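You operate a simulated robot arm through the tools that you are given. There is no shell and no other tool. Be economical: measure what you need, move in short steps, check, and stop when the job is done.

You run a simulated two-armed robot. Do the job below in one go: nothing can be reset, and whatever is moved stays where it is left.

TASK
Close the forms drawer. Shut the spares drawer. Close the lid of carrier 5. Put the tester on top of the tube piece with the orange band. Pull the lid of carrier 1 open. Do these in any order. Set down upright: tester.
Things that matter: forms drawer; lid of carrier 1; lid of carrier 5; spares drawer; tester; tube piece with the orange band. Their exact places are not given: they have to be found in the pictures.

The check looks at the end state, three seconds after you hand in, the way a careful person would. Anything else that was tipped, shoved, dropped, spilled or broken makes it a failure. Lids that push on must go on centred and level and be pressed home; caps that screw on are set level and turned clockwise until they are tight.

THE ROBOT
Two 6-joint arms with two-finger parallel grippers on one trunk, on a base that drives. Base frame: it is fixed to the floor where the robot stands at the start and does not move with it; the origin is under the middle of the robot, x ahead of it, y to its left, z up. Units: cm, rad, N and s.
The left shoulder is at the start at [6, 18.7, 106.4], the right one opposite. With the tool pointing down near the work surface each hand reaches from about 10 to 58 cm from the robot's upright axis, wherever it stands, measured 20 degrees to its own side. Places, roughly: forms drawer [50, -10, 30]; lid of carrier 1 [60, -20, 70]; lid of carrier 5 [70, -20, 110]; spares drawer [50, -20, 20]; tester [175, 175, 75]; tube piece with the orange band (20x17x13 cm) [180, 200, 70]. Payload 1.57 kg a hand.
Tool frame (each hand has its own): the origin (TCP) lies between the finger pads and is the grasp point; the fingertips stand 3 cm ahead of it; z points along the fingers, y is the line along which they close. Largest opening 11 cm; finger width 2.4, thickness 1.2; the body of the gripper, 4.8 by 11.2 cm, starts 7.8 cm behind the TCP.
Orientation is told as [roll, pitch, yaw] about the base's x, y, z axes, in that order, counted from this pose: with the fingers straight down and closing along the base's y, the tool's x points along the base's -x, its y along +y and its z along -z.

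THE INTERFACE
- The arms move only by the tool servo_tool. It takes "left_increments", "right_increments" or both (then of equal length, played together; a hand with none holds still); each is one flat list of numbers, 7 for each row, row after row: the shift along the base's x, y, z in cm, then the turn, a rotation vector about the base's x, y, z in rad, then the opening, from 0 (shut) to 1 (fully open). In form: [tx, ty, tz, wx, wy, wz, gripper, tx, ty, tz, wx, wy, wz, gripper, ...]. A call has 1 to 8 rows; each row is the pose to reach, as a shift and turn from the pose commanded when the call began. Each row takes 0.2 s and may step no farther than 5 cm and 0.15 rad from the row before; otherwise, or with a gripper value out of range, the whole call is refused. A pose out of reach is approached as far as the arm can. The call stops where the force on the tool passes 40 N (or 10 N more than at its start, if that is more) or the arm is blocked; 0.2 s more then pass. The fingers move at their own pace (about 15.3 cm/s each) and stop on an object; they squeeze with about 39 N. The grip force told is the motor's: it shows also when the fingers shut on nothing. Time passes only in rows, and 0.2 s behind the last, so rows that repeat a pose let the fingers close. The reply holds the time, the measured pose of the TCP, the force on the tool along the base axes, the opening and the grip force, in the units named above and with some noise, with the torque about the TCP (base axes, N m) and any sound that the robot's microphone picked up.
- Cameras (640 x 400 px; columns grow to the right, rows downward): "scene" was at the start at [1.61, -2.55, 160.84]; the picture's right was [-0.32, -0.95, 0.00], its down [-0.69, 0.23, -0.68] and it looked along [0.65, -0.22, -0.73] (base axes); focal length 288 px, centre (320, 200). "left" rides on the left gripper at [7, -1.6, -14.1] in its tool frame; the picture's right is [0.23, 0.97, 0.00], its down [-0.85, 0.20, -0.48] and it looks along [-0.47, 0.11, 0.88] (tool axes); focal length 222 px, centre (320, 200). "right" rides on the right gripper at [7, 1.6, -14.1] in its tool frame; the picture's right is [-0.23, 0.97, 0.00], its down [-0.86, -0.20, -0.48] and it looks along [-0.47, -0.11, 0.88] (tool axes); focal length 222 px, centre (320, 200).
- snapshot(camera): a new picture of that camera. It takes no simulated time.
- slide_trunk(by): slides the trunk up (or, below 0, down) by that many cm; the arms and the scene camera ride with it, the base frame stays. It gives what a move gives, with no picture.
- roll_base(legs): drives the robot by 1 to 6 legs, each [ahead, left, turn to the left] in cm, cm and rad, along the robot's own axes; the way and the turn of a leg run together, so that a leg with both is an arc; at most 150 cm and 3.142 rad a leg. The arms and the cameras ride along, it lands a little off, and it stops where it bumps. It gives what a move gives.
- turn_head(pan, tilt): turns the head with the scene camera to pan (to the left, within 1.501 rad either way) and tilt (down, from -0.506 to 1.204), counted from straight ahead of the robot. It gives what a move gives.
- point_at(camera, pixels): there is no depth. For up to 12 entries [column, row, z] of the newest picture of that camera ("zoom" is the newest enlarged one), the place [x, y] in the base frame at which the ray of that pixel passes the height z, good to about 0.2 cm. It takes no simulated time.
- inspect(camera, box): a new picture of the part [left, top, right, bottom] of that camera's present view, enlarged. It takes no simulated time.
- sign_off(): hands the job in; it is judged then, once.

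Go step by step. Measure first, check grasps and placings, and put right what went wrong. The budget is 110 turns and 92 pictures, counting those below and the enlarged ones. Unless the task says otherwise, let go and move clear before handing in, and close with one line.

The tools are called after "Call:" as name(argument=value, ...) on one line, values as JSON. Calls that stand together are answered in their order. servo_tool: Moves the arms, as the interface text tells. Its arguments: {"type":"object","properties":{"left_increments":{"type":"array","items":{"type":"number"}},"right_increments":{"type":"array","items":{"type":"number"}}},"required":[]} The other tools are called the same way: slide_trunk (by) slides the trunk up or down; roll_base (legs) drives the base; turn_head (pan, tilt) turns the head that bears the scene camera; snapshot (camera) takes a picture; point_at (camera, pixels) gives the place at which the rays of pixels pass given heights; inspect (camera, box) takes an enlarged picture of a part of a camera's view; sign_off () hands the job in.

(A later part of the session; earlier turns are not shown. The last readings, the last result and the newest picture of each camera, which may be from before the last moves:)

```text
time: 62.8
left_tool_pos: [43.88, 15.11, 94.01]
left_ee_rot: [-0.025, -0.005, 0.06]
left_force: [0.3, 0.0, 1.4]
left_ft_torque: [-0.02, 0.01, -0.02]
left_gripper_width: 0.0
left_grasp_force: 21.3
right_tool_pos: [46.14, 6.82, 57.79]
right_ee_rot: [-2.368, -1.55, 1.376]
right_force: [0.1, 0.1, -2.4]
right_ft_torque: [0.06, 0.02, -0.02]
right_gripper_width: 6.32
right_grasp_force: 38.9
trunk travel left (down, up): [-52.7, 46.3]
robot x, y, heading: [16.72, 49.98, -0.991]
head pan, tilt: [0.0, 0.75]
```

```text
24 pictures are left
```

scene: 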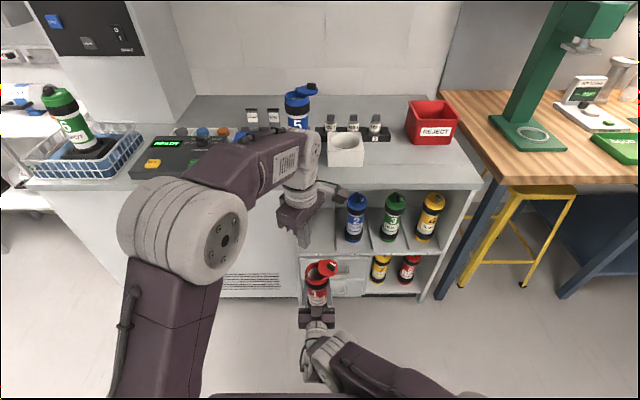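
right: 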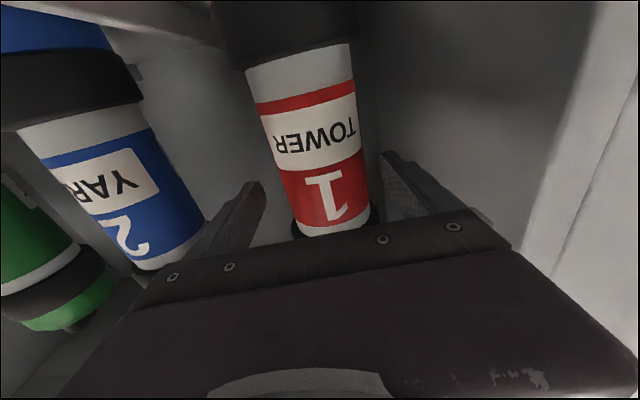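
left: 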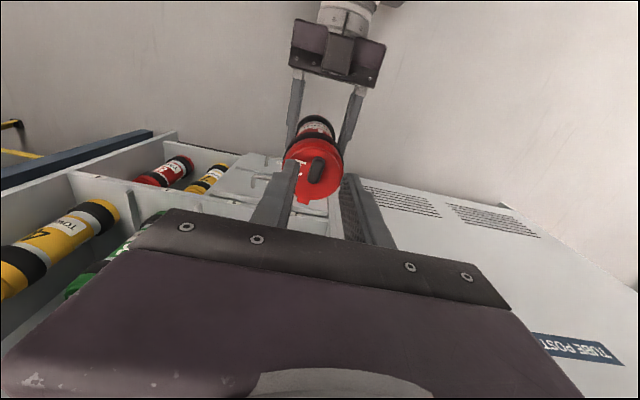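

I enlarge to see the lid's opening now.

Call:
inspect(camera="scene", box=[280, 240, 360, 310])

```text
5.71 times, centred on (320, 275) of scene
```

zoom: 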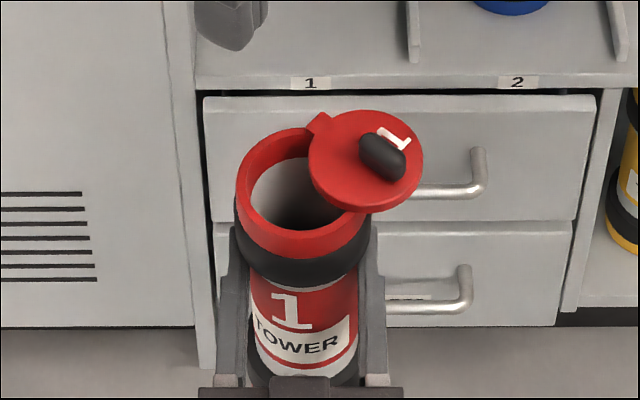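

The lid is open about as far as carrier 5's. For margin I try one more push, lower this time, reading the force.

Call:
servo_tool(left_increments=[0.3, -1.7, -3.1, -0.125, -0.082, 0, 0, 0.5, -3.4, -6.2, -0.25, -0.165, 0, 0, 0.8, -5.1, -9.3, -0.375, -0.247, 0, 0, 1.0, -6.8, -12.4, -0.375, -0.247, 0, 0, 1.3, -8.5, -15.5, -0.375, -0.247, 0, 0, 1.6, -10.2, -18.6, -0.375, -0.247, 0, 0, 1.8, -11.6, -21.5, -0.375, -0.247, 0, 0])

Call:
servo_tool(left_increments=[0, 0, -2, 0, 0, 0, 0, 0, 0, -3, 0, 0, 0, 0, 0, -0.7, -3.1, 0, 0, 0, 0, 0.05, -1.4, -3.1, 0, 0, 0, 0, 0.1, -2.1, -3.1, 0, 0, 0, 0])

Call:
inspect(camera="scene", box=[280, 230, 370, 310])

```text
time: 64.4
left_tool_pos: [45.73, 3.18, 72.08]
left_ee_rot: [-0.42, -0.221, 0.107]
left_force: [0.5, -0.7, -0.1]
left_ft_torque: [-0.01, -0.01, -0.02]
left_gripper_width: 0.01
left_grasp_force: 21.1
right_tool_pos: [46.16, 6.82, 57.74]
right_ee_rot: [-2.309, -1.552, 1.314]
right_force: [0.2, -0.4, -2.4]
right_ft_torque: [0.06, 0.0, -0.01]
right_gripper_width: 6.32
right_grasp_force: 38.9
trunk travel left (down, up): [-52.7, 46.3]
robot x, y, heading: [16.4, 50.04, -0.989]
head pan, tilt: [0.0, 0.75]
```

```text
time: 65.6
left_tool_pos: [45.85, 1.3, 69.07]
left_ee_rot: [-0.418, -0.225, 0.108]
left_force: [13.6, 9.1, 0.9]
left_ft_torque: [0.13, -0.3, 0.18]
left_gripper_width: 0.01
left_grasp_force: 21.6
right_tool_pos: [45.91, 6.73, 57.72]
right_ee_rot: [-2.415, -1.552, 1.416]
right_force: [-13.3, -9.0, -3.0]
right_ft_torque: [0.94, -1.24, -0.92]
right_gripper_width: 6.34
right_grasp_force: 39.1
trunk travel left (down, up): [-52.7, 46.3]
robot x, y, heading: [16.49, 50.21, -0.989]
head pan, tilt: [0.0, 0.75]
```

```text
5.00 times, centred on (325, 270) of scene
```

zoom: 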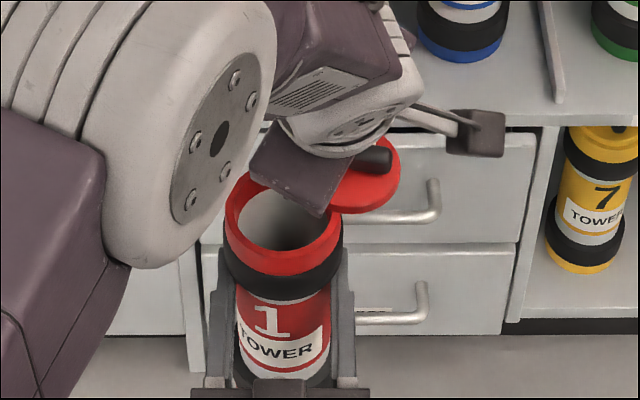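

The knob took the push and the lid is now about 1.5 rad open. I retreat with the left hand, then extend and raise the right arm to carry the carrier back.

Call:
servo_tool(left_increments=[0.4, 0.4, 0.3, 0, 0, 0, 0, 0.4, 0.6, 4.5, 0, 0, 0, 0, 0, 2, 9, 0, 0, 0, 0, 0, 4.5, 13, 0.12, 0.08, 0, 0, 1, 7, 17, 0.24, 0.16, 0, 0, 2, 9.5, 20.5, 0.36, 0.24, 0, 0, 4, 12, 24, 0.36, 0.24, -0.15, 0, 6, 14.5, 27.5, 0.36, 0.24, -0.3, 0])

Call:
servo_tool(left_increments=[1, 2, 2, 0, 0, -0.15, 0, 2, 4, 4, 0, 0, -0.3, 0, 3, 5, 6, 0, 0, -0.45, 0, 4, 6, 8, 0, 0, -0.6, 0, 4, 6, 8, 0, 0, -0.7, 0], right_increments=[0, 0, 3, 0, 0, 0, 0, 1.1, -1.7, 3.6, 0, 0, 0, 0, 2.2, -3.4, 3.6, 0, 0, 0, 0, 3.3, -5, 3.6, 0, 0, 0, 0, 4.3, -6.5, 3.6, 0, 0, 0, 0])

```text
time: 67.4
left_tool_pos: [51.97, 15.76, 96.77]
left_ee_rot: [-0.078, 0.042, -0.233]
left_force: [0.7, 0.0, -0.2]
left_ft_torque: [0.0, -0.01, 0.01]
left_gripper_width: 0.01
left_grasp_force: 21.2
right_tool_pos: [46.11, 6.84, 57.83]
right_ee_rot: [-2.32, -1.55, 1.323]
right_force: [0.4, -0.2, -1.6]
right_ft_torque: [0.07, 0.04, 0.02]
right_gripper_width: 6.31
right_grasp_force: 38.7
trunk travel left (down, up): [-52.7, 46.3]
robot x, y, heading: [16.49, 50.15, -0.985]
head pan, tilt: [0.0, 0.75]
```

```text
time: 68.6
left_tool_pos: [55.6, 21.45, 104.85]
left_ee_rot: [-0.079, 0.04, -0.934]
left_force: [-0.3, 0.0, 0.0]
left_ft_torque: [0.01, 0.02, -0.01]
left_gripper_width: 0.0
left_grasp_force: 21.2
right_tool_pos: [50.62, 0.27, 61.52]
right_ee_rot: [-2.316, -1.551, 1.321]
right_force: [0.2, 0.7, -2.7]
right_ft_torque: [0.07, 0.01, 0.03]
right_gripper_width: 6.36
right_grasp_force: 38.9
right hand out of reach, approached as far as the arm can: row 1, 2
trunk travel left (down, up): [-52.7, 46.3]
robot x, y, heading: [16.19, 50.36, -0.99]
head pan, tilt: [0.0, 0.75]
```

Right TCP is at t 42.4; I shift 0.8 cm right and roll 22 cm ahead back into the bay.

Call:
servo_tool(right_increments=[-0.67, -0.44, 0, 0, 0, 0, 0])

Call:
roll_base(legs=[[22, 0, 0]])

Call:
snapshot(camera="scene")

```text
time: 69.0
left_tool_pos: [55.55, 21.33, 104.75]
left_ee_rot: [-0.078, 0.04, -0.932]
left_force: [0.7, 0.1, -0.5]
left_ft_torque: [0.0, 0.01, -0.01]
left_gripper_width: 0.0
left_grasp_force: 21.4
right_tool_pos: [49.82, -0.18, 61.44]
right_ee_rot: [-2.314, -1.551, 1.318]
right_force: [0.3, -0.1, -1.9]
right_ft_torque: [0.05, 0.03, -0.03]
right_gripper_width: 6.33
right_grasp_force: 39.0
trunk travel left (down, up): [-52.7, 46.3]
robot x, y, heading: [16.62, 50.14, -0.988]
head pan, tilt: [0.0, 0.75]
```

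```text
time: 70.7
left_tool_pos: [67.91, 2.2, 104.71]
left_ee_rot: [-0.079, 0.041, -0.935]
left_force: [0.4, -0.4, 0.6]
left_ft_torque: [0.03, -0.01, 0.02]
left_gripper_width: 0.01
left_grasp_force: 20.9
right_tool_pos: [61.92, -19.36, 61.4]
right_ee_rot: [-2.293, -1.55, 1.294]
right_force: [1.0, -0.9, -3.2]
right_ft_torque: [0.04, 0.02, 0.01]
right_gripper_width: 6.35
right_grasp_force: 38.8
trunk travel left (down, up): [-52.7, 46.3]
robot x, y, heading: [28.64, 31.45, -0.996]
head pan, tilt: [0.0, 0.75]
```

```text
21 pictures are left
```

scene: 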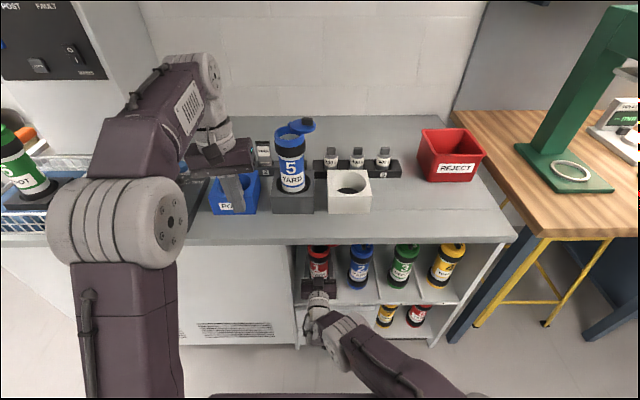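

Carrier 1 is back in its bay at t 41.1, n 50.2. I lower the trunk in small steps, watching the vertical force.

Call:
slide_trunk(by=-2.0)

Call:
servo_tool(right_increments=[0, 0, -0.3, 0, 0, 0, 0, 0, 0, -0.6, 0, 0, 0, 0])

```text
time: 71.4
left_tool_pos: [67.62, 2.56, 103.15]
left_ee_rot: [-0.079, 0.036, -0.936]
left_force: [0.5, -1.3, 0.0]
left_ft_torque: [0.02, 0.01, -0.01]
left_gripper_width: 0.0
left_grasp_force: 21.8
right_tool_pos: [61.97, -19.26, 60.29]
right_ee_rot: [-2.81, -1.539, 1.81]
right_force: [2.6, -4.4, 29.0]
right_ft_torque: [-0.26, -1.17, -0.14]
right_gripper_width: 6.37
right_grasp_force: 38.9
trunk travel left (down, up): [-50.7, 48.3]
robot x, y, heading: [28.6, 31.11, -0.992]
head pan, tilt: [0.0, 0.75]
```

```text
time: 72.0
left_tool_pos: [67.65, 2.82, 103.04]
left_ee_rot: [-0.08, 0.036, -0.935]
left_force: [0.5, 0.2, -0.1]
left_ft_torque: [-0.04, -0.02, 0.03]
left_gripper_width: 0.01
left_grasp_force: 20.9
right_tool_pos: [61.93, -19.22, 59.44]
right_ee_rot: [-2.693, -1.541, 1.694]
right_force: [1.2, 2.6, 30.5]
right_ft_torque: [-0.1, -1.04, -0.02]
right_gripper_width: 6.33
right_grasp_force: 38.7
trunk travel left (down, up): [-50.7, 48.3]
robot x, y, heading: [28.8, 31.45, -0.994]
head pan, tilt: [0.0, 0.75]
```

It stands on the shelf (30 N up). I relieve the load by 0.65 cm and open the gripper gently.

Call:
servo_tool(right_increments=[0, 0, 0.6, 0, 0, 0, 0, 0, 0, 0.6, 0, 0, 0, 0.6, 0, 0, 0.6, 0, 0, 0, 0.7, 0, 0, 0.6, 0, 0, 0, 0.84, 0, 0, 0.6, 0, 0, 0, 0.84])

Call:
inspect(camera="scene", box=[280, 220, 380, 320])

Call:
snapshot(camera="right")

```text
time: 73.2
left_tool_pos: [67.78, 2.4, 102.75]
left_ee_rot: [-0.079, 0.039, -0.936]
left_force: [-0.2, -0.5, 0.2]
left_ft_torque: [0.02, -0.02, 0.01]
left_gripper_width: 0.01
left_grasp_force: 21.1
right_tool_pos: [62.03, -19.33, 59.37]
right_ee_rot: [-2.311, -1.552, 1.309]
right_force: [-0.6, 0.6, -0.6]
right_ft_torque: [-0.03, 0.02, 0.0]
right_gripper_width: 9.23
right_grasp_force: 0.0
trunk travel left (down, up): [-50.7, 48.3]
robot x, y, heading: [28.82, 31.24, -0.999]
head pan, tilt: [0.0, 0.75]
```

```text
4.00 times, centred on (330, 270) of scene
```

zoom: 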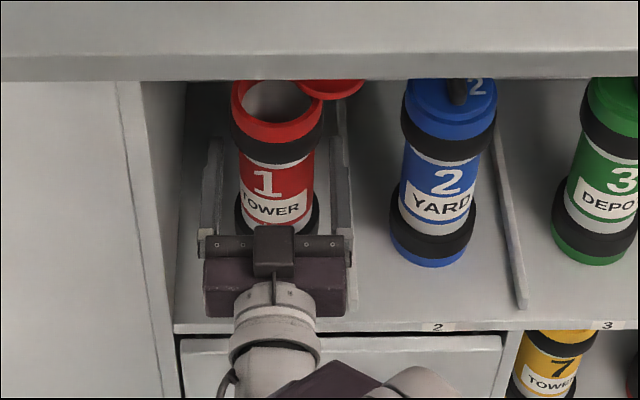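

```text
19 pictures are left
```

right: 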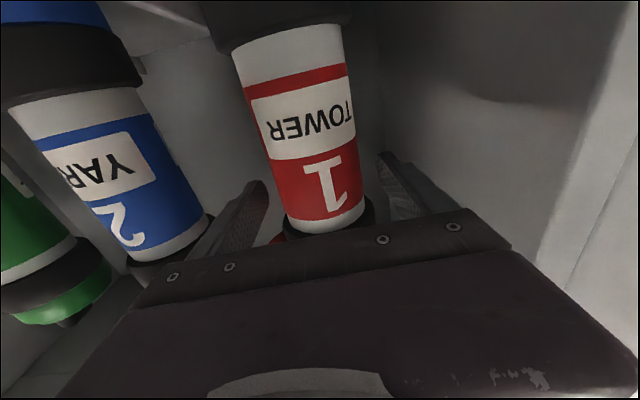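

Carrier 1 stands upright with its lid open. I back straight out, raise the trunk and fold the right hand back to point down at its side.

Call:
roll_base(legs=[[-26, 0, 0]])

Call:
slide_trunk(by=28)

Call:
servo_tool(right_increments=[-2.1, 0.8, 1, 0.1197, 0.0782, 0, 1, -4.3, 1.5, 2, 0.2394, 0.1564, 0, 1, -6.4, 2.3, 3, 0.3591, 0.2346, 0, 1, -8.5, 3.1, 4, 0.4788, 0.3128, 0, 1, -10.7, 3.9, 5, 0.5985, 0.391, 0, 1, -12.8, 4.6, 6, 0.7182, 0.4692, 0, 1, -15, 5.4, 7, 0.8379, 0.5474, 0, 1, -17.1, 6.2, 8, 0.9576, 0.6256, 0, 1])

Call:
servo_tool(right_increments=[-1.5, 1, 1, 0.1197, 0.0782, 0, 1, -3, 2, 2, 0.2394, 0.1564, 0, 1, -4.5, 3, 3, 0.3591, 0.2346, 0, 1, -5, 4, 4, 0.477, 0.312, 0, 1])

```text
time: 75.1
left_tool_pos: [53.67, 23.53, 102.81]
left_ee_rot: [-0.078, 0.038, -0.946]
left_force: [-1.0, 1.4, 0.3]
left_ft_torque: [0.0, -0.01, -0.03]
left_gripper_width: 0.02
left_grasp_force: 21.9
right_tool_pos: [47.71, 1.9, 59.62]
right_ee_rot: [-2.366, -1.549, 1.356]
right_force: [0.3, -0.3, -0.1]
right_ft_torque: [-0.01, 0.01, 0.01]
right_gripper_width: 9.23
right_grasp_force: 0.0
trunk travel left (down, up): [-50.7, 48.3]
robot x, y, heading: [15.4, 52.57, -1.001]
head pan, tilt: [0.0, 0.75]
```

```text
time: 77.9
left_tool_pos: [53.71, 23.38, 130.8]
left_ee_rot: [-0.078, 0.039, -0.947]
left_force: [-0.1, -0.3, -0.3]
left_ft_torque: [-0.01, 0.0, 0.0]
left_gripper_width: 0.0
left_grasp_force: 21.9
right_tool_pos: [47.74, 1.73, 87.4]
right_ee_rot: [-2.333, -1.549, 1.323]
right_force: [-0.1, 0.3, -0.3]
right_ft_torque: [0.02, -0.01, -0.03]
right_gripper_width: 9.25
right_grasp_force: 0.0
trunk travel left (down, up): [-78.7, 20.3]
robot x, y, heading: [15.23, 52.56, -1.008]
head pan, tilt: [0.0, 0.75]
```

```text
time: 79.7
left_tool_pos: [53.61, 23.39, 130.75]
left_ee_rot: [-0.08, 0.038, -0.946]
left_force: [-0.4, -0.4, 0.9]
left_ft_torque: [0.0, -0.01, -0.02]
left_gripper_width: 0.0
left_grasp_force: 21.2
right_tool_pos: [30.66, 7.78, 95.31]
right_ee_rot: [-0.023, -0.437, -0.977]
right_force: [0.1, 0.7, -0.6]
right_ft_torque: [0.01, -0.03, 0.02]
right_gripper_width: 11.0
right_grasp_force: 0.0
right hand out of reach, approached as far as the arm can: row 1, 2, 3, 4, 5, 6, 7
trunk travel left (down, up): [-78.7, 20.3]
robot x, y, heading: [14.83, 52.84, -1.002]
head pan, tilt: [0.0, 0.75]
```

```text
time: 80.7
left_tool_pos: [53.72, 23.32, 130.85]
left_ee_rot: [-0.08, 0.038, -0.947]
left_force: [-0.6, -0.6, -0.3]
left_ft_torque: [-0.02, 0.01, -0.03]
left_gripper_width: 0.0
left_grasp_force: 21.2
right_tool_pos: [25.76, 12.14, 99.37]
right_ee_rot: [-0.016, 0.132, -0.975]
right_force: [-0.1, 0.1, 0.7]
right_ft_torque: [-0.07, 0.04, 0.0]
right_gripper_width: 11.01
right_grasp_force: 0.1
right hand out of reach, approached as far as the arm can: row 1, 2, 3
trunk travel left (down, up): [-78.7, 20.3]
robot x, y, heading: [15.33, 52.36, -1.006]
head pan, tilt: [0.0, 0.75]
```

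Right arm is folded (z 99). I note carrier 5's pixels in the stored picture, raise the trunk 18 cm so both hands clear the counter goods, and drive up to the counter.

Call:
point_at(camera="scene", pixels=[[306, 124, 104], [306, 124, 108], [306, 124, 112], [289, 138, 104], [289, 138, 108]])

Call:
slide_trunk(by=18)

Call:
roll_base(legs=[[0, 0, 0.014], [38, -9, 0]])

Call:
turn_head(pan=0.2, tilt=0.95)

Call:
snapshot(camera="scene")

```text
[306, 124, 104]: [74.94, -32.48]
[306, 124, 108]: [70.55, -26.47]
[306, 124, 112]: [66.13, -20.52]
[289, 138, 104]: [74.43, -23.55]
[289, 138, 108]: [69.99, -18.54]
```

```text
time: 82.7
left_tool_pos: [53.78, 23.38, 148.85]
left_ee_rot: [-0.078, 0.04, -0.945]
left_force: [-0.4, 0.1, -0.9]
left_ft_torque: [-0.04, 0.0, 0.0]
left_gripper_width: 0.0
left_grasp_force: 21.3
right_tool_pos: [25.8, 12.13, 117.39]
right_ee_rot: [-0.016, 0.128, -0.976]
right_force: [0.4, 0.4, -0.5]
right_ft_torque: [0.04, 0.02, 0.02]
right_gripper_width: 11.01
right_grasp_force: 0.0
trunk travel left (down, up): [-96.7, 2.3]
robot x, y, heading: [14.93, 52.62, -1.004]
head pan, tilt: [0.0, 0.75]
```

```text
time: 85.5
left_tool_pos: [67.64, -12.34, 148.87]
left_ee_rot: [-0.08, 0.038, -0.929]
left_force: [0.3, 0.5, 0.3]
left_ft_torque: [-0.01, 0.04, 0.0]
left_gripper_width: 0.0
left_grasp_force: 21.1
right_tool_pos: [39.9, -24.17, 117.54]
right_ee_rot: [-0.017, 0.128, -0.959]
right_force: [-0.3, -0.2, 0.7]
right_ft_torque: [-0.03, 0.01, -0.01]
right_gripper_width: 10.98
right_grasp_force: 0.0
trunk travel left (down, up): [-96.7, 2.3]
robot x, y, heading: [28.32, 16.39, -0.986]
head pan, tilt: [0.0, 0.75]
```

```text
time: 86.2
left_tool_pos: [67.68, -12.54, 148.93]
left_ee_rot: [-0.08, 0.04, -0.928]
left_force: [-0.6, 0.0, -0.4]
left_ft_torque: [0.0, -0.01, 0.04]
left_gripper_width: 0.0
left_grasp_force: 21.4
right_tool_pos: [40.03, -24.32, 117.51]
right_ee_rot: [-0.015, 0.127, -0.96]
right_force: [-0.2, -0.2, 0.0]
right_ft_torque: [0.0, -0.02, -0.01]
right_gripper_width: 11.0
right_grasp_force: 0.1
trunk travel left (down, up): [-96.7, 2.3]
robot x, y, heading: [28.51, 15.77, -0.989]
head pan, tilt: [0.201, 0.949]
```

```text
18 pictures are left
```

scene: 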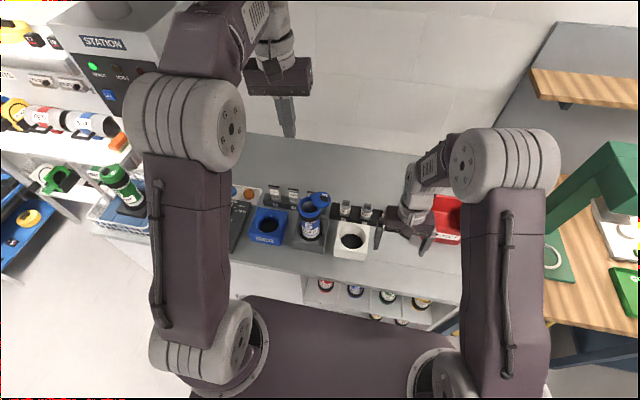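

Carrier 5 is seen steeply from above at (312,205). I enlarge it and take rays for triangulation.

Call:
inspect(camera="scene", box=[280, 170, 360, 250])

Call:
point_at(camera="scene", pixels=[[320, 197, 104], [320, 197, 108], [320, 197, 112], [308, 208, 104], [308, 208, 108]])

```text
5.00 times, centred on (320, 210) of scene
```

zoom: 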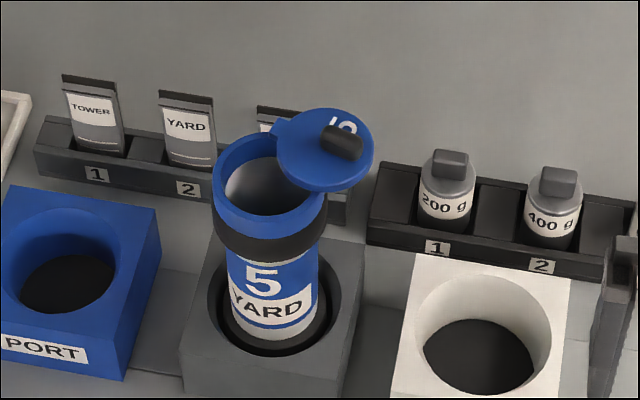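

```text
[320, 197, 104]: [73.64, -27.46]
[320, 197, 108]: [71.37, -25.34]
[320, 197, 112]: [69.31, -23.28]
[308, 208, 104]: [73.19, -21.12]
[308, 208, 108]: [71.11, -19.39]
```

Ring and lid rays meet at z about 107. I take exact points for lid centre, knob, tab and ring centre there.

Call:
point_at(camera="zoom", pixels=[[325, 150, 107], [343, 148, 108.5], [343, 135, 108.5], [277, 130, 107], [270, 187, 106], [375, 150, 107], [276, 150, 107], [325, 108, 107], [325, 191, 107]])

```text
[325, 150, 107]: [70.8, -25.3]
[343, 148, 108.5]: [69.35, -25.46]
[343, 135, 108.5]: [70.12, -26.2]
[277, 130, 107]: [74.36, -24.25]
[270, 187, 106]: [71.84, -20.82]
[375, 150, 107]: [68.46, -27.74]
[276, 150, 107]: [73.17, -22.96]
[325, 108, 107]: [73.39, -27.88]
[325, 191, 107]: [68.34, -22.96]
```

I bring the left hand over the lid at z 118, turned to the knob's direction, and look with its camera to fix the height.

Call:
servo_tool(left_increments=[0.26, -1.64, -3.86, 0.008, -0.044, 0.13, 0.35, 0.52, -3.28, -7.72, 0.016, -0.088, 0.26, 0.35, 0.79, -4.9, -11.6, 0.016, -0.088, 0.39, 0.35, 1.05, -6.55, -15.4, 0.016, -0.088, 0.52, 0.35, 1.31, -8.2, -19.3, 0.016, -0.088, 0.65, 0.35, 1.57, -9.8, -23.2, 0.016, -0.088, 0.78, 0.35, 1.84, -11.5, -27, 0.016, -0.088, 0.91, 0.35, 2.1, -13.1, -30.9, 0.016, -0.088, 1.04, 0.35])

Call:
snapshot(camera="left")

```text
time: 88.0
left_tool_pos: [70.0, -25.71, 118.15]
left_ee_rot: [-0.031, -0.031, 0.116]
left_force: [-0.8, -0.6, 0.2]
left_ft_torque: [0.01, 0.0, 0.02]
left_gripper_width: 3.84
left_grasp_force: 0.1
right_tool_pos: [40.09, -24.44, 117.43]
right_ee_rot: [-0.016, 0.131, -0.959]
right_force: [0.8, -0.4, 0.3]
right_ft_torque: [-0.01, 0.03, -0.01]
right_gripper_width: 11.0
right_grasp_force: 0.1
trunk travel left (down, up): [-96.7, 2.3]
robot x, y, heading: [28.68, 16.01, -0.986]
head pan, tilt: [0.201, 0.949]
```

```text
16 pictures are left
```

left: 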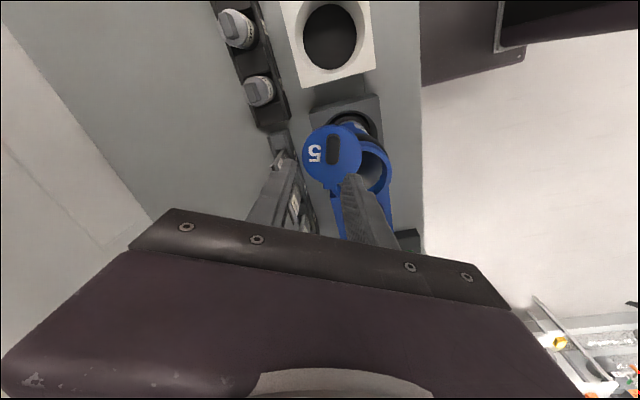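

Left camera: lid centre (331,156), knob (332,150), ring centre (366,166). Triangulate.

Call:
point_at(camera="left", pixels=[[331, 156, 102], [331, 156, 105], [331, 156, 108], [332, 150, 104], [332, 150, 108], [370, 166, 102], [370, 166, 106], [336, 188, 105]])

Call:
point_at(camera="zoom", pixels=[[325, 150, 102], [325, 150, 105], [343, 140, 104], [343, 140, 108], [270, 187, 102], [270, 187, 105], [277, 130, 104]])

```text
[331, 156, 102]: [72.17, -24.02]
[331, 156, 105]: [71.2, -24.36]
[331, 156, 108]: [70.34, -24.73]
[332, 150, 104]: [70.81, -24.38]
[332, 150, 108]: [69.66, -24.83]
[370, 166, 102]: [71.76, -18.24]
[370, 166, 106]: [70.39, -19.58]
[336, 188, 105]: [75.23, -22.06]
```

```text
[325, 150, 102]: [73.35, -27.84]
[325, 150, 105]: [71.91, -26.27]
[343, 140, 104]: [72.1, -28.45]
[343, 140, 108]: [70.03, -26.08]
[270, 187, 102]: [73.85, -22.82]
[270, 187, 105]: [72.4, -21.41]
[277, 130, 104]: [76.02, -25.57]
```

Lid top is at z 108, centre (70.3,-24.8), knob top at (69.2,-25.0,110). I align the yaw, lower to tip z 108.6 and close on the knob.

Call:
servo_tool(left_increments=[-0.35, 0.4, 0, 0, 0, 0.12, 0.35, -0.7, 0.76, -1.5, 0, 0, 0.25, 0.35, -0.7, 0.76, -4, 0, 0, 0.25, 0.35, -0.7, 0.76, -6.0, 0, 0, 0.25, 0.35, -0.7, 0.76, -6.6, 0, 0, 0.25, 0.35, -0.7, 0.76, -6.6, 0, 0, 0.25, 0.15, -0.7, 0.76, -6.6, 0, 0, 0.25, 0, -0.7, 0.76, -6.6, 0, 0, 0.25, 0])

Call:
inspect(camera="left", box=[230, 80, 430, 250])

```text
time: 89.5
left_tool_pos: [68.98, -25.21, 112.0]
left_ee_rot: [-0.042, -0.032, 0.365]
left_force: [-5.0, 2.0, 33.2]
left_ft_torque: [0.56, 0.84, 0.12]
left_gripper_width: 1.34
left_grasp_force: 30.2
right_tool_pos: [39.84, -24.3, 117.5]
right_ee_rot: [-0.015, 0.128, -0.962]
right_force: [1.1, -0.4, -0.6]
right_ft_torque: [0.01, 0.03, -0.04]
right_gripper_width: 10.99
right_grasp_force: 0.1
trunk travel left (down, up): [-96.7, 2.3]
robot x, y, heading: [28.93, 16.2, -0.989]
head pan, tilt: [0.201, 0.949]
stopped in row 7 (left hand): the force on the tool passed its limit (the readings are from after the stop); the commanded pose is now the measured one
```

```text
2.35 times, centred on (330, 165) of left
```

zoom: 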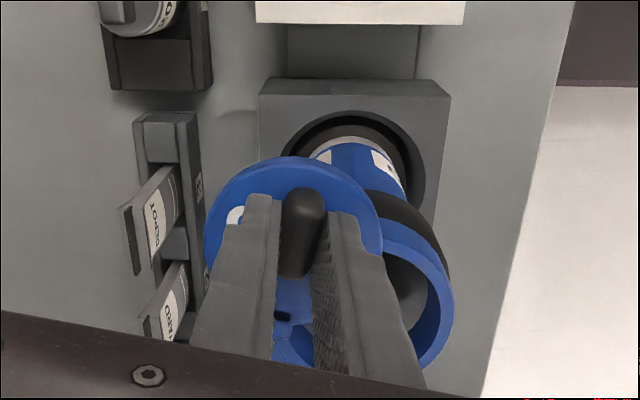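

The knob is gripped (1.34 cm); the tips press on the lid. I lift 0.4 cm and swing clockwise 0.6 rad about the tab.

Call:
servo_tool(left_increments=[0, 0, 0.4, 0, 0, 0, 0, -0.23, 0.75, 0.4, 0, 0, -0.15, 0, -0.34, 1.53, 0.4, 0, 0, -0.3, 0, -0.34, 2.32, 0.4, 0, 0, -0.45, 0, -0.22, 3.1, 0.4, 0, 0, -0.6, 0])

Call:
inspect(camera="scene", box=[270, 160, 370, 260])

```text
time: 90.7
left_tool_pos: [69.06, -22.03, 112.0]
left_ee_rot: [-0.036, -0.031, -0.239]
left_force: [0.2, 0.7, 4.1]
left_ft_torque: [0.6, -0.09, 0.06]
left_gripper_width: 1.35
left_grasp_force: 30.4
right_tool_pos: [39.96, -24.37, 117.38]
right_ee_rot: [-0.016, 0.129, -0.96]
right_force: [-0.4, 0.0, -0.3]
right_ft_torque: [0.0, -0.02, 0.01]
right_gripper_width: 11.03
right_grasp_force: 0.0
trunk travel left (down, up): [-96.7, 2.3]
robot x, y, heading: [28.75, 15.91, -0.987]
head pan, tilt: [0.201, 0.949]
```

```text
4.00 times, centred on (320, 210) of scene
```

zoom: 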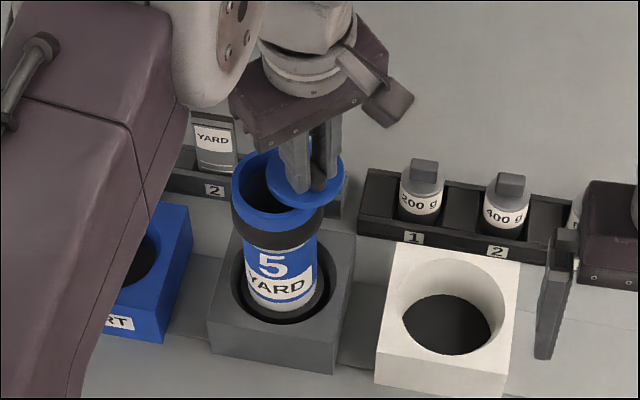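

The lid follows. I continue to about 1.35 rad so it runs to its closed stop.

Call:
servo_tool(left_increments=[0.24, 0.75, 0, 0, 0, -0.15, 0, 0.59, 1.46, 0, 0, 0, -0.3, 0, 1.03, 2.1, 0, 0, 0, -0.45, 0, 1.57, 2.68, 0, 0, 0, -0.6, 0, 1.88, 2.93, 0, 0, 0, -0.68, 0, 2.19, 3.17, 0, 0, 0, -0.75, 0])

Call:
inspect(camera="scene", box=[270, 160, 370, 260])

```text
time: 92.1
left_tool_pos: [71.09, -18.94, 112.01]
left_ee_rot: [-0.036, -0.034, -0.988]
left_force: [1.2, -2.7, 4.5]
left_ft_torque: [-0.64, -0.37, -0.06]
left_gripper_width: 1.3
left_grasp_force: 30.0
right_tool_pos: [40.02, -24.4, 117.46]
right_ee_rot: [-0.016, 0.13, -0.96]
right_force: [-0.9, 0.5, -0.5]
right_ft_torque: [0.0, 0.02, -0.03]
right_gripper_width: 11.0
right_grasp_force: 0.1
trunk travel left (down, up): [-96.7, 2.3]
robot x, y, heading: [28.72, 15.97, -0.993]
head pan, tilt: [0.201, 0.949]
```

```text
4.00 times, centred on (320, 210) of scene
```

zoom: 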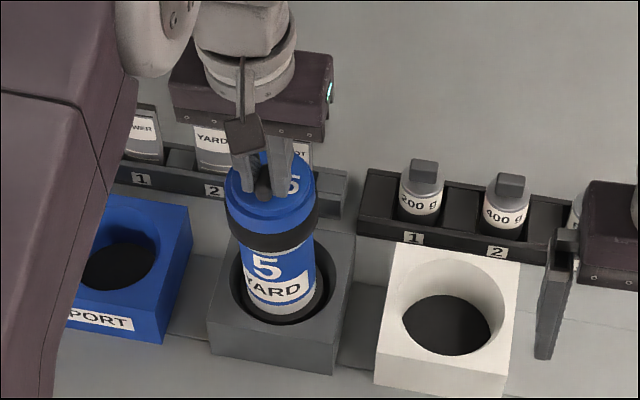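

The lid lies on the ring. I nudge it 0.5 cm further towards its stop to check, then open.

Call:
servo_tool(left_increments=[0.25, 0.17, 0, 0, 0, -0.06, 0, 0.45, 0.3, 0, 0, 0, -0.12, 0])

Call:
servo_tool(left_increments=[0, 0, 0, 0, 0, 0, 0.35, 0, 0, 0, 0, 0, 0, 0.35, 0, 0, 4, 0, 0, 0, 0.35, 0, 0, 9, 0, 0, 0, 0.35, 0, 0, 14, 0, 0, 0, 0.35, 0, 0, 19, 0, 0, 0, 0.35, 0, 0, 24, 0, 0, 0, 0.35])

Call:
inspect(camera="scene", box=[270, 160, 370, 260])

```text
time: 92.7
left_tool_pos: [71.4, -18.59, 112.02]
left_ee_rot: [-0.035, -0.03, -1.106]
left_force: [-0.8, -3.5, 7.3]
left_ft_torque: [-0.55, -0.14, 0.14]
left_gripper_width: 1.33
left_grasp_force: 29.9
right_tool_pos: [40.05, -24.45, 117.45]
right_ee_rot: [-0.016, 0.13, -0.957]
right_force: [-0.3, -0.5, -0.1]
right_ft_torque: [0.03, -0.03, 0.0]
right_gripper_width: 10.99
right_grasp_force: 0.1
trunk travel left (down, up): [-96.7, 2.3]
robot x, y, heading: [28.51, 15.98, -0.982]
head pan, tilt: [0.201, 0.949]
```

```text
time: 94.3
left_tool_pos: [71.68, -18.52, 135.78]
left_ee_rot: [-0.034, -0.031, -1.108]
left_force: [-0.6, 0.8, 0.4]
left_ft_torque: [-0.05, 0.0, -0.01]
left_gripper_width: 3.83
left_grasp_force: 0.1
right_tool_pos: [39.91, -24.34, 117.41]
right_ee_rot: [-0.014, 0.129, -0.96]
right_force: [-0.5, 0.4, -0.7]
right_ft_torque: [-0.02, -0.02, 0.02]
right_gripper_width: 11.01
right_grasp_force: 0.0
trunk travel left (down, up): [-96.7, 2.3]
robot x, y, heading: [28.48, 16.3, -0.99]
head pan, tilt: [0.201, 0.949]
```

```text
4.00 times, centred on (320, 210) of scene
```

zoom: 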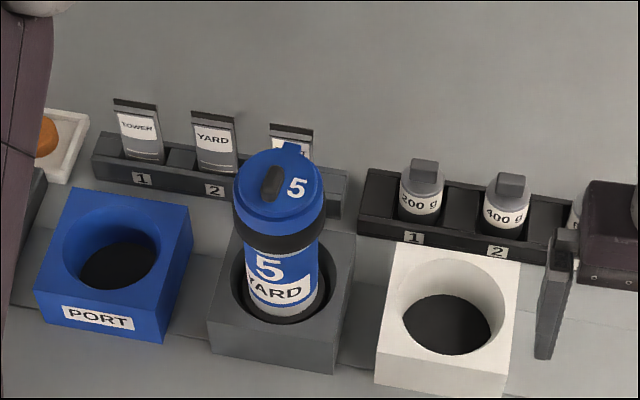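

Carrier 5's lid is closed and centred. Now the tester: I back off, turn left to heading 0.58 and drive towards the far bench, then look.

Call:
roll_base(legs=[[-48, 0, 0], [0, 0, 1.57], [95, 0, 0]])

Call:
turn_head(pan=0.0, tilt=0.7)

Call:
snapshot(camera="scene")

```text
time: 105.4
left_tool_pos: [116.36, 146.77, 135.78]
left_ee_rot: [-0.033, -0.032, 0.424]
left_force: [0.1, 0.5, 0.1]
left_ft_torque: [0.0, -0.02, 0.0]
left_gripper_width: 3.83
left_grasp_force: 0.0
right_tool_pos: [120.83, 114.96, 117.48]
right_ee_rot: [-0.016, 0.127, 0.571]
right_force: [-0.5, -0.2, -0.3]
right_ft_torque: [0.02, 0.0, 0.0]
right_gripper_width: 11.03
right_grasp_force: 0.1
trunk travel left (down, up): [-96.7, 2.3]
robot x, y, heading: [80.44, 105.23, 0.539]
head pan, tilt: [0.201, 0.949]
```

```text
time: 106.2
left_tool_pos: [116.33, 146.78, 135.76]
left_ee_rot: [-0.034, -0.031, 0.422]
left_force: [-0.3, -0.8, -0.4]
left_ft_torque: [-0.05, 0.02, 0.02]
left_gripper_width: 3.82
left_grasp_force: 0.0
right_tool_pos: [121.06, 115.1, 117.55]
right_ee_rot: [-0.015, 0.129, 0.57]
right_force: [0.3, -0.3, -0.4]
right_ft_torque: [-0.01, -0.02, -0.05]
right_gripper_width: 11.01
right_grasp_force: 0.1
trunk travel left (down, up): [-96.7, 2.3]
robot x, y, heading: [80.58, 105.48, 0.546]
head pan, tilt: [0.0, 0.7]
```

```text
11 pictures are left
```

scene: 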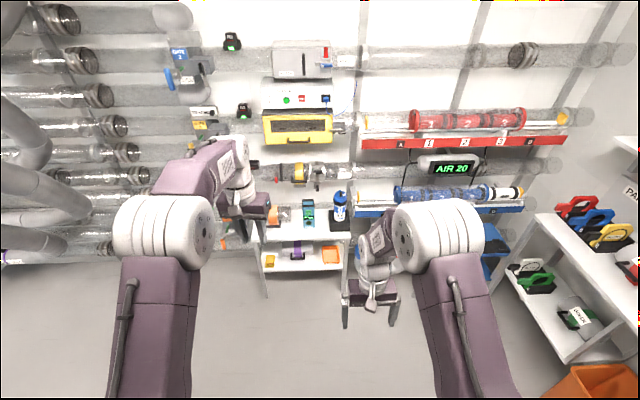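

A white bench at (305,230) carries a teal device at (308,213), an orange item at (280,215) and a blue carrier. Enlarge.

Call:
inspect(camera="scene", box=[245, 180, 365, 285])

Call:
point_at(camera="scene", pixels=[[309, 225, 70], [277, 225, 70], [265, 240, 64], [345, 237, 64]])

```text
3.81 times, centred on (305, 232) of scene
```

zoom: 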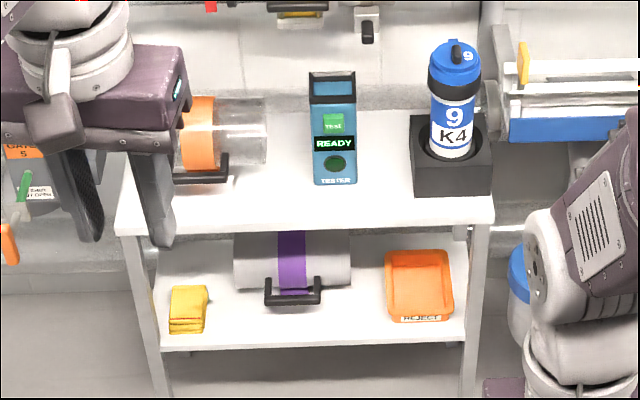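

```text
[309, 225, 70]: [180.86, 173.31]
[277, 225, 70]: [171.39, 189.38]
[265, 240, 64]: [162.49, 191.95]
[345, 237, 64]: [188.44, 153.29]
```

The tester (teal, READY) stands on the white bench; the tube piece with the orange band lies in a cradle to its left. I draw the left hand in, lower the trunk and drive up to the bench.

Call:
servo_tool(left_increments=[-2.5, -1.6, 0, 0, 0, 0.05, 1, -5, -3.3, 0, 0, 0, 0.1, 1, -7.5, -5, 0, 0, 0, 0.15, 1, -10, -6.6, 0, 0, 0, 0.155, 1])

Call:
slide_trunk(by=-30)

Call:
roll_base(legs=[[0, 0, 0.036], [74, 7, 0]])

Call:
turn_head(pan=0.15, tilt=0.9)

Call:
snapshot(camera="scene")

```text
time: 107.2
left_tool_pos: [106.39, 140.08, 135.8]
left_ee_rot: [-0.035, -0.032, 0.58]
left_force: [-0.7, 0.4, 0.1]
left_ft_torque: [0.0, 0.0, -0.01]
left_gripper_width: 11.0
left_grasp_force: 0.1
right_tool_pos: [121.01, 114.98, 117.38]
right_ee_rot: [-0.017, 0.13, 0.569]
right_force: [0.5, -0.4, 0.4]
right_ft_torque: [-0.01, -0.05, 0.01]
right_gripper_width: 10.99
right_grasp_force: 0.1
trunk travel left (down, up): [-96.7, 2.3]
robot x, y, heading: [80.07, 105.37, 0.544]
head pan, tilt: [0.0, 0.7]
```

```text
time: 110.2
left_tool_pos: [106.54, 140.2, 105.72]
left_ee_rot: [-0.035, -0.031, 0.579]
left_force: [0.0, 0.1, 0.8]
left_ft_torque: [0.04, 0.01, -0.04]
left_gripper_width: 11.03
left_grasp_force: 0.1
right_tool_pos: [120.91, 115.12, 87.46]
right_ee_rot: [-0.015, 0.13, 0.571]
right_force: [0.2, 0.4, 0.0]
right_ft_torque: [-0.05, -0.01, 0.03]
right_gripper_width: 11.01
right_grasp_force: 0.1
trunk travel left (down, up): [-66.7, 32.3]
robot x, y, heading: [79.92, 105.23, 0.546]
head pan, tilt: [0.0, 0.7]
```

```text
time: 114.6
left_tool_pos: [164.46, 186.84, 105.73]
left_ee_rot: [-0.036, -0.03, 0.6]
left_force: [-0.8, 0.8, 0.6]
left_ft_torque: [-0.02, 0.03, 0.03]
left_gripper_width: 11.0
left_grasp_force: 0.1
right_tool_pos: [179.4, 161.94, 87.4]
right_ee_rot: [-0.015, 0.128, 0.592]
right_force: [-0.1, 0.0, 0.4]
right_ft_torque: [0.03, 0.01, -0.01]
right_gripper_width: 10.98
right_grasp_force: 0.1
trunk travel left (down, up): [-66.7, 32.3]
robot x, y, heading: [139.03, 151.47, 0.561]
head pan, tilt: [0.0, 0.7]
```

```text
time: 115.4
left_tool_pos: [164.61, 186.85, 105.65]
left_ee_rot: [-0.036, -0.03, 0.6]
left_force: [0.3, 1.3, 0.7]
left_ft_torque: [-0.01, 0.0, 0.01]
left_gripper_width: 10.99
left_grasp_force: 0.0
right_tool_pos: [179.51, 161.98, 87.51]
right_ee_rot: [-0.016, 0.132, 0.593]
right_force: [0.1, -0.1, -0.8]
right_ft_torque: [-0.02, 0.02, 0.01]
right_gripper_width: 11.0
right_grasp_force: 0.1
trunk travel left (down, up): [-66.7, 32.3]
robot x, y, heading: [138.48, 151.46, 0.561]
head pan, tilt: [0.15, 0.901]
```

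```text
9 pictures are left
```

scene: 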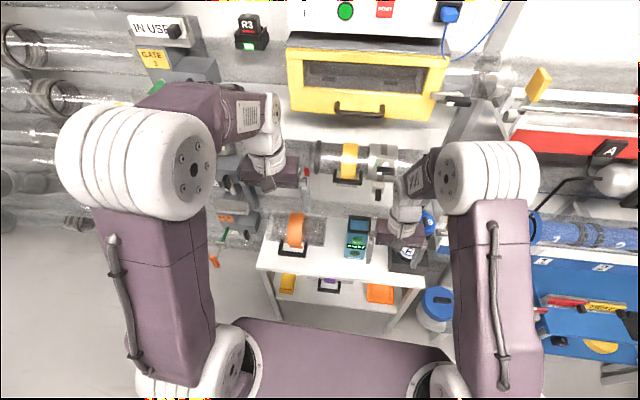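

Now close: tube at (300,235), tester at (356,238). I enlarge both.

Call:
inspect(camera="scene", box=[260, 195, 390, 285])

Call:
point_at(camera="zoom", pixels=[[10, 10, 64]])

```text
4.44 times, centred on (325, 240) of scene
```

zoom: 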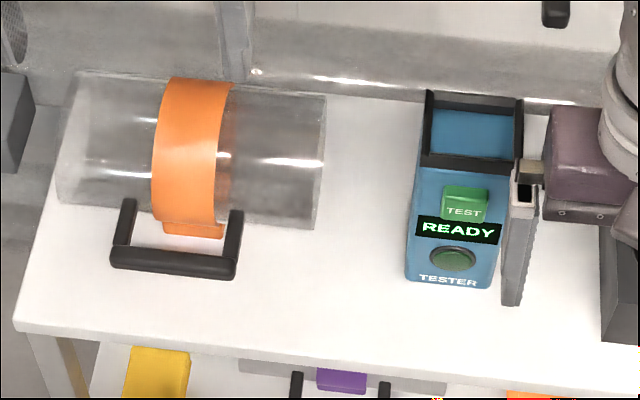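

```text
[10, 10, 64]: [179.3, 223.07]
```

I measure: tester foot corners at z 64 and top corners at candidate heights; the tube's top line and ends.

Call:
point_at(camera="zoom", pixels=[[407, 280, 64], [490, 288, 64], [420, 165, 74], [420, 165, 78], [518, 170, 74], [518, 170, 78], [427, 95, 74], [427, 95, 78], [190, 120, 77], [60, 140, 77], [325, 150, 77], [175, 265, 64]])

Call:
snapshot(camera="right")

```text
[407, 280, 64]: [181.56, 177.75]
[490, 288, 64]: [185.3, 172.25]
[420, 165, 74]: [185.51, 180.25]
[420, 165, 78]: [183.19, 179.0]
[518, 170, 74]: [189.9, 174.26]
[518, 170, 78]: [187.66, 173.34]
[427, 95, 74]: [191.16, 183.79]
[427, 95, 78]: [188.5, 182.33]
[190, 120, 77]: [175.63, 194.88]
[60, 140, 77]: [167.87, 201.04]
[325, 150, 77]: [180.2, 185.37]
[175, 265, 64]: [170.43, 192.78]
```

```text
7 pictures are left
```

right: 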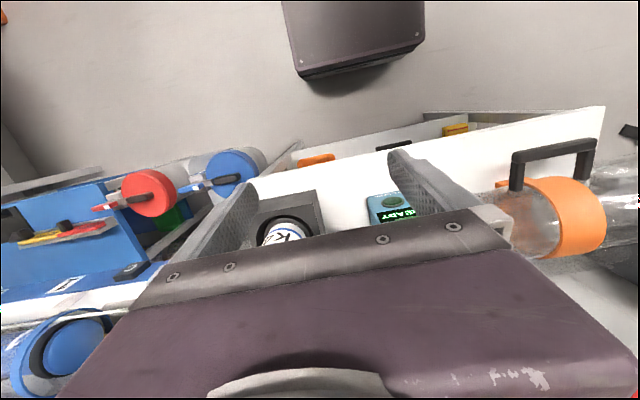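

Tester: about 7 x 6 cm, top near z 81. I need the tube's axis: query the band's and tube's upper and lower outlines at mid-height z 70.5.

Call:
point_at(camera="zoom", pixels=[[200, 78, 70.5], [185, 225, 70.5], [200, 78, 77], [185, 225, 64], [320, 97, 70.5], [310, 228, 70.5], [155, 150, 77], [230, 150, 77], [85, 72, 70.5], [75, 205, 70.5], [200, 78, 150], [185, 225, 150]])

Call:
point_at(camera="right", pixels=[[368, 198, 81], [395, 222, 81], [542, 180, 77], [590, 205, 77], [545, 258, 70.5]])

```text
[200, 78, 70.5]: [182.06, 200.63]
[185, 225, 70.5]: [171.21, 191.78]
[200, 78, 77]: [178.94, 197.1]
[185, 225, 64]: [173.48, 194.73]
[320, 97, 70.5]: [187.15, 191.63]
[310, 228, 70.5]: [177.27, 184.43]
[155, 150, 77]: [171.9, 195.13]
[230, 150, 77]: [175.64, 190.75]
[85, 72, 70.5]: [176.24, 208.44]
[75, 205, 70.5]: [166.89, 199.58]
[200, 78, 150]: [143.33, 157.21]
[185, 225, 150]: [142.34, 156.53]
```

```text
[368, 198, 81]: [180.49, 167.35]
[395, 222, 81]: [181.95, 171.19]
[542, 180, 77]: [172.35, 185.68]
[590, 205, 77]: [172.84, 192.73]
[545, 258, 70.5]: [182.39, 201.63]
```

Tester centre is at about (186.0,176.5), front aligned to heading 0.59; the tube's top line lies at t 255.2, band centre n -65.5, i.e. (177.4,194.8). I check the wall fittings' place above the bench, then move the right hand away and the left hand over the tester.

Call:
point_at(camera="scene", pixels=[[350, 172, 85], [350, 172, 95], [350, 172, 105], [330, 125, 110], [330, 125, 120], [355, 222, 81]])

Call:
servo_tool(right_increments=[-1, -3, 2, 0, 0, 0, 1, -2, -6, 4, 0, 0, 0, 1, -3, -9, 6, 0, 0, 0, 1, -4, -12, 8, 0, 0, 0, 1, -4.5, -15, 8, 0, 0, 0, 1], left_increments=[2.5, -2.5, -2.5, 0.006, 0.022, -0.01, 1, 5, -5, -5, 0.013, 0.045, -0.01, 1, 7.5, -7.5, -7.5, 0.013, 0.045, -0.01, 1, 10, -10.35, -10, 0.013, 0.045, -0.01, 1, 11.5, -10.35, -12, 0.013, 0.045, -0.01, 1])

```text
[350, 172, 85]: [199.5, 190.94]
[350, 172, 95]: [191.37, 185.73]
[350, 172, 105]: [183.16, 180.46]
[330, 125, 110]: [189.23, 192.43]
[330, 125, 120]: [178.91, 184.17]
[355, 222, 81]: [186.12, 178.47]
```

```text
time: 116.6
left_tool_pos: [176.22, 176.45, 93.66]
left_ee_rot: [0.002, -0.002, 0.589]
left_force: [-0.4, 0.2, -0.5]
left_ft_torque: [-0.01, 0.0, -0.04]
left_gripper_width: 11.0
left_grasp_force: 0.1
right_tool_pos: [175.02, 147.14, 95.39]
right_ee_rot: [-0.015, 0.129, 0.593]
right_force: [0.6, 0.2, -0.8]
right_ft_torque: [0.01, 0.02, 0.02]
right_gripper_width: 10.99
right_grasp_force: 0.0
trunk travel left (down, up): [-66.7, 32.3]
robot x, y, heading: [138.61, 151.13, 0.565]
head pan, tilt: [0.15, 0.901]
```

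Left hand is level at z 93.7. I move it over the tester at z 90 and check with its camera.

Call:
servo_tool(left_increments=[3.3, 0, -1.2, 0, 0, 0, 1, 6.6, 0, -2.4, 0, 0, 0, 1, 9.8, 0.05, -3.6, 0, 0, 0, 1])

Call:
snapshot(camera="left")

```text
time: 117.4
left_tool_pos: [185.85, 176.5, 89.88]
left_ee_rot: [0.002, -0.001, 0.588]
left_force: [0.2, -0.4, -0.2]
left_ft_torque: [0.01, 0.0, -0.02]
left_gripper_width: 11.0
left_grasp_force: 0.0
right_tool_pos: [175.15, 147.18, 95.38]
right_ee_rot: [-0.016, 0.13, 0.592]
right_force: [0.5, -0.4, -0.4]
right_ft_torque: [0.05, 0.03, 0.02]
right_gripper_width: 11.01
right_grasp_force: 0.0
trunk travel left (down, up): [-66.7, 32.3]
robot x, y, heading: [139.0, 151.56, 0.56]
head pan, tilt: [0.15, 0.901]
```

```text
6 pictures are left
```

left: 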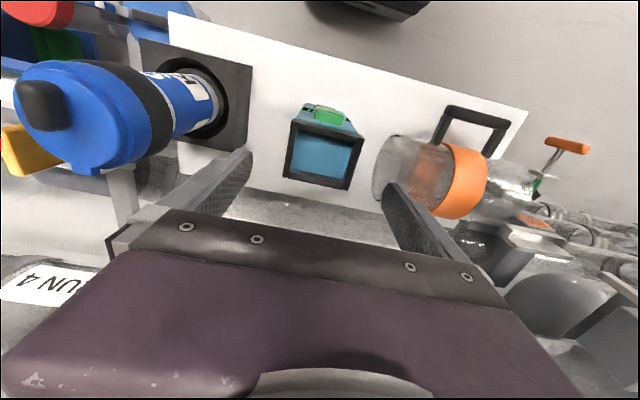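

Tester's top corners: (291,121),(364,138),(346,190),(283,178), lying between the fingers. I triangulate for height and centre.

Call:
point_at(camera="left", pixels=[[291, 121, 76], [364, 138, 76], [346, 190, 76], [283, 178, 76], [291, 121, 80], [364, 138, 80], [346, 190, 80], [283, 178, 80], [490, 165, 76], [440, 215, 76]])

```text
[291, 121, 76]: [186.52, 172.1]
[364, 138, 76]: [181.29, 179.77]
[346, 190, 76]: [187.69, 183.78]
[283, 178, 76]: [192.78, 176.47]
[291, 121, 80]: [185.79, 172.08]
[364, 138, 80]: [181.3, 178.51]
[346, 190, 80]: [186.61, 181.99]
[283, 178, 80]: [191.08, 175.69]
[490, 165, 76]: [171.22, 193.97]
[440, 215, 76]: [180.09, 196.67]
```

Centre confirmed at (185.85,176.7), top z 81.5. I descend to z 76 and close.

Call:
servo_tool(left_increments=[0, 0.15, -4, 0, 0, 0.02, 1, 0, 0.15, -8, 0, 0, 0.02, 1, 0, 0.15, -11.5, 0, 0, 0.02, 1, 0, 0.15, -13.8, 0, 0, 0.02, 1, 0, 0.15, -13.8, 0, 0, 0.02, 0.75, 0, 0.15, -13.8, 0, 0, 0.02, 0.6, 0, 0.15, -13.8, 0, 0, 0.02, 0.3, 0, 0.15, -13.8, 0, 0, 0.02, 0.2])

```text
time: 119.2
left_tool_pos: [185.49, 176.79, 76.24]
left_ee_rot: [0.0, -0.002, 0.607]
left_force: [0.3, 0.2, 0.0]
left_ft_torque: [-0.05, -0.16, 0.0]
left_gripper_width: 6.99
left_grasp_force: 38.2
right_tool_pos: [175.06, 147.18, 95.42]
right_ee_rot: [-0.016, 0.128, 0.592]
right_force: [-0.4, -0.2, 0.3]
right_ft_torque: [-0.04, -0.06, -0.02]
right_gripper_width: 11.0
right_grasp_force: 0.0
trunk travel left (down, up): [-66.7, 32.3]
robot x, y, heading: [139.08, 151.2, 0.563]
head pan, tilt: [0.15, 0.901]
```

Tester gripped (7.0 cm). I lift 17 cm and carry it above the tube's orange band.

Call:
servo_tool(left_increments=[0, 0, 4, 0, 0, 0, 0.2, 0, 0, 8, 0, 0, 0, 0.2, 0, 0, 12, 0, 0, 0, 0.2, 0, 0, 16.5, 0, 0, 0, 0.2])

Call:
servo_tool(left_increments=[-1.7, 3.65, 0, 0, 0, -0.02, 0.2, -3.4, 7.3, 0, 0, 0, -0.02, 0.2, -5.1, 10.95, 0, 0, 0, -0.02, 0.2, -6.8, 14.6, 0, 0, 0, -0.02, 0.2, -8.45, 18.25, 0, 0, 0, -0.02, 0.2, -8.45, 18.25, 0, 0, 0, -0.02, 0.2])

Call:
snapshot(camera="scene")

```text
time: 120.2
left_tool_pos: [185.5, 176.47, 92.86]
left_ee_rot: [0.002, -0.001, 0.609]
left_force: [0.0, 0.2, -3.4]
left_ft_torque: [0.03, -0.03, 0.0]
left_gripper_width: 6.99
left_grasp_force: 39.2
right_tool_pos: [175.05, 147.25, 95.4]
right_ee_rot: [-0.018, 0.129, 0.592]
right_force: [-0.5, -0.5, -0.5]
right_ft_torque: [0.02, 0.0, 0.03]
right_gripper_width: 11.04
right_grasp_force: 0.0
trunk travel left (down, up): [-66.7, 32.3]
robot x, y, heading: [138.92, 151.33, 0.561]
head pan, tilt: [0.15, 0.901]
```

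```text
time: 121.6
left_tool_pos: [177.36, 194.77, 92.77]
left_ee_rot: [0.002, -0.003, 0.588]
left_force: [0.8, -0.8, -3.7]
left_ft_torque: [0.04, 0.01, -0.01]
left_gripper_width: 6.96
left_grasp_force: 39.5
right_tool_pos: [175.04, 147.14, 95.37]
right_ee_rot: [-0.015, 0.129, 0.591]
right_force: [-0.1, -0.3, 0.4]
right_ft_torque: [0.04, 0.04, -0.01]
right_gripper_width: 10.98
right_grasp_force: 0.1
trunk travel left (down, up): [-66.7, 32.3]
robot x, y, heading: [138.84, 151.31, 0.564]
head pan, tilt: [0.15, 0.901]
```

```text
5 pictures are left
```

scene: 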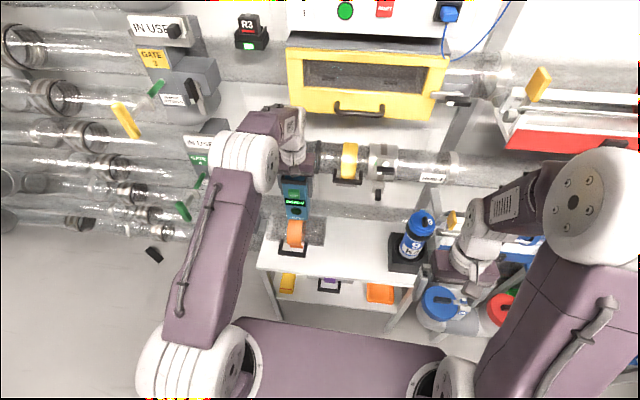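

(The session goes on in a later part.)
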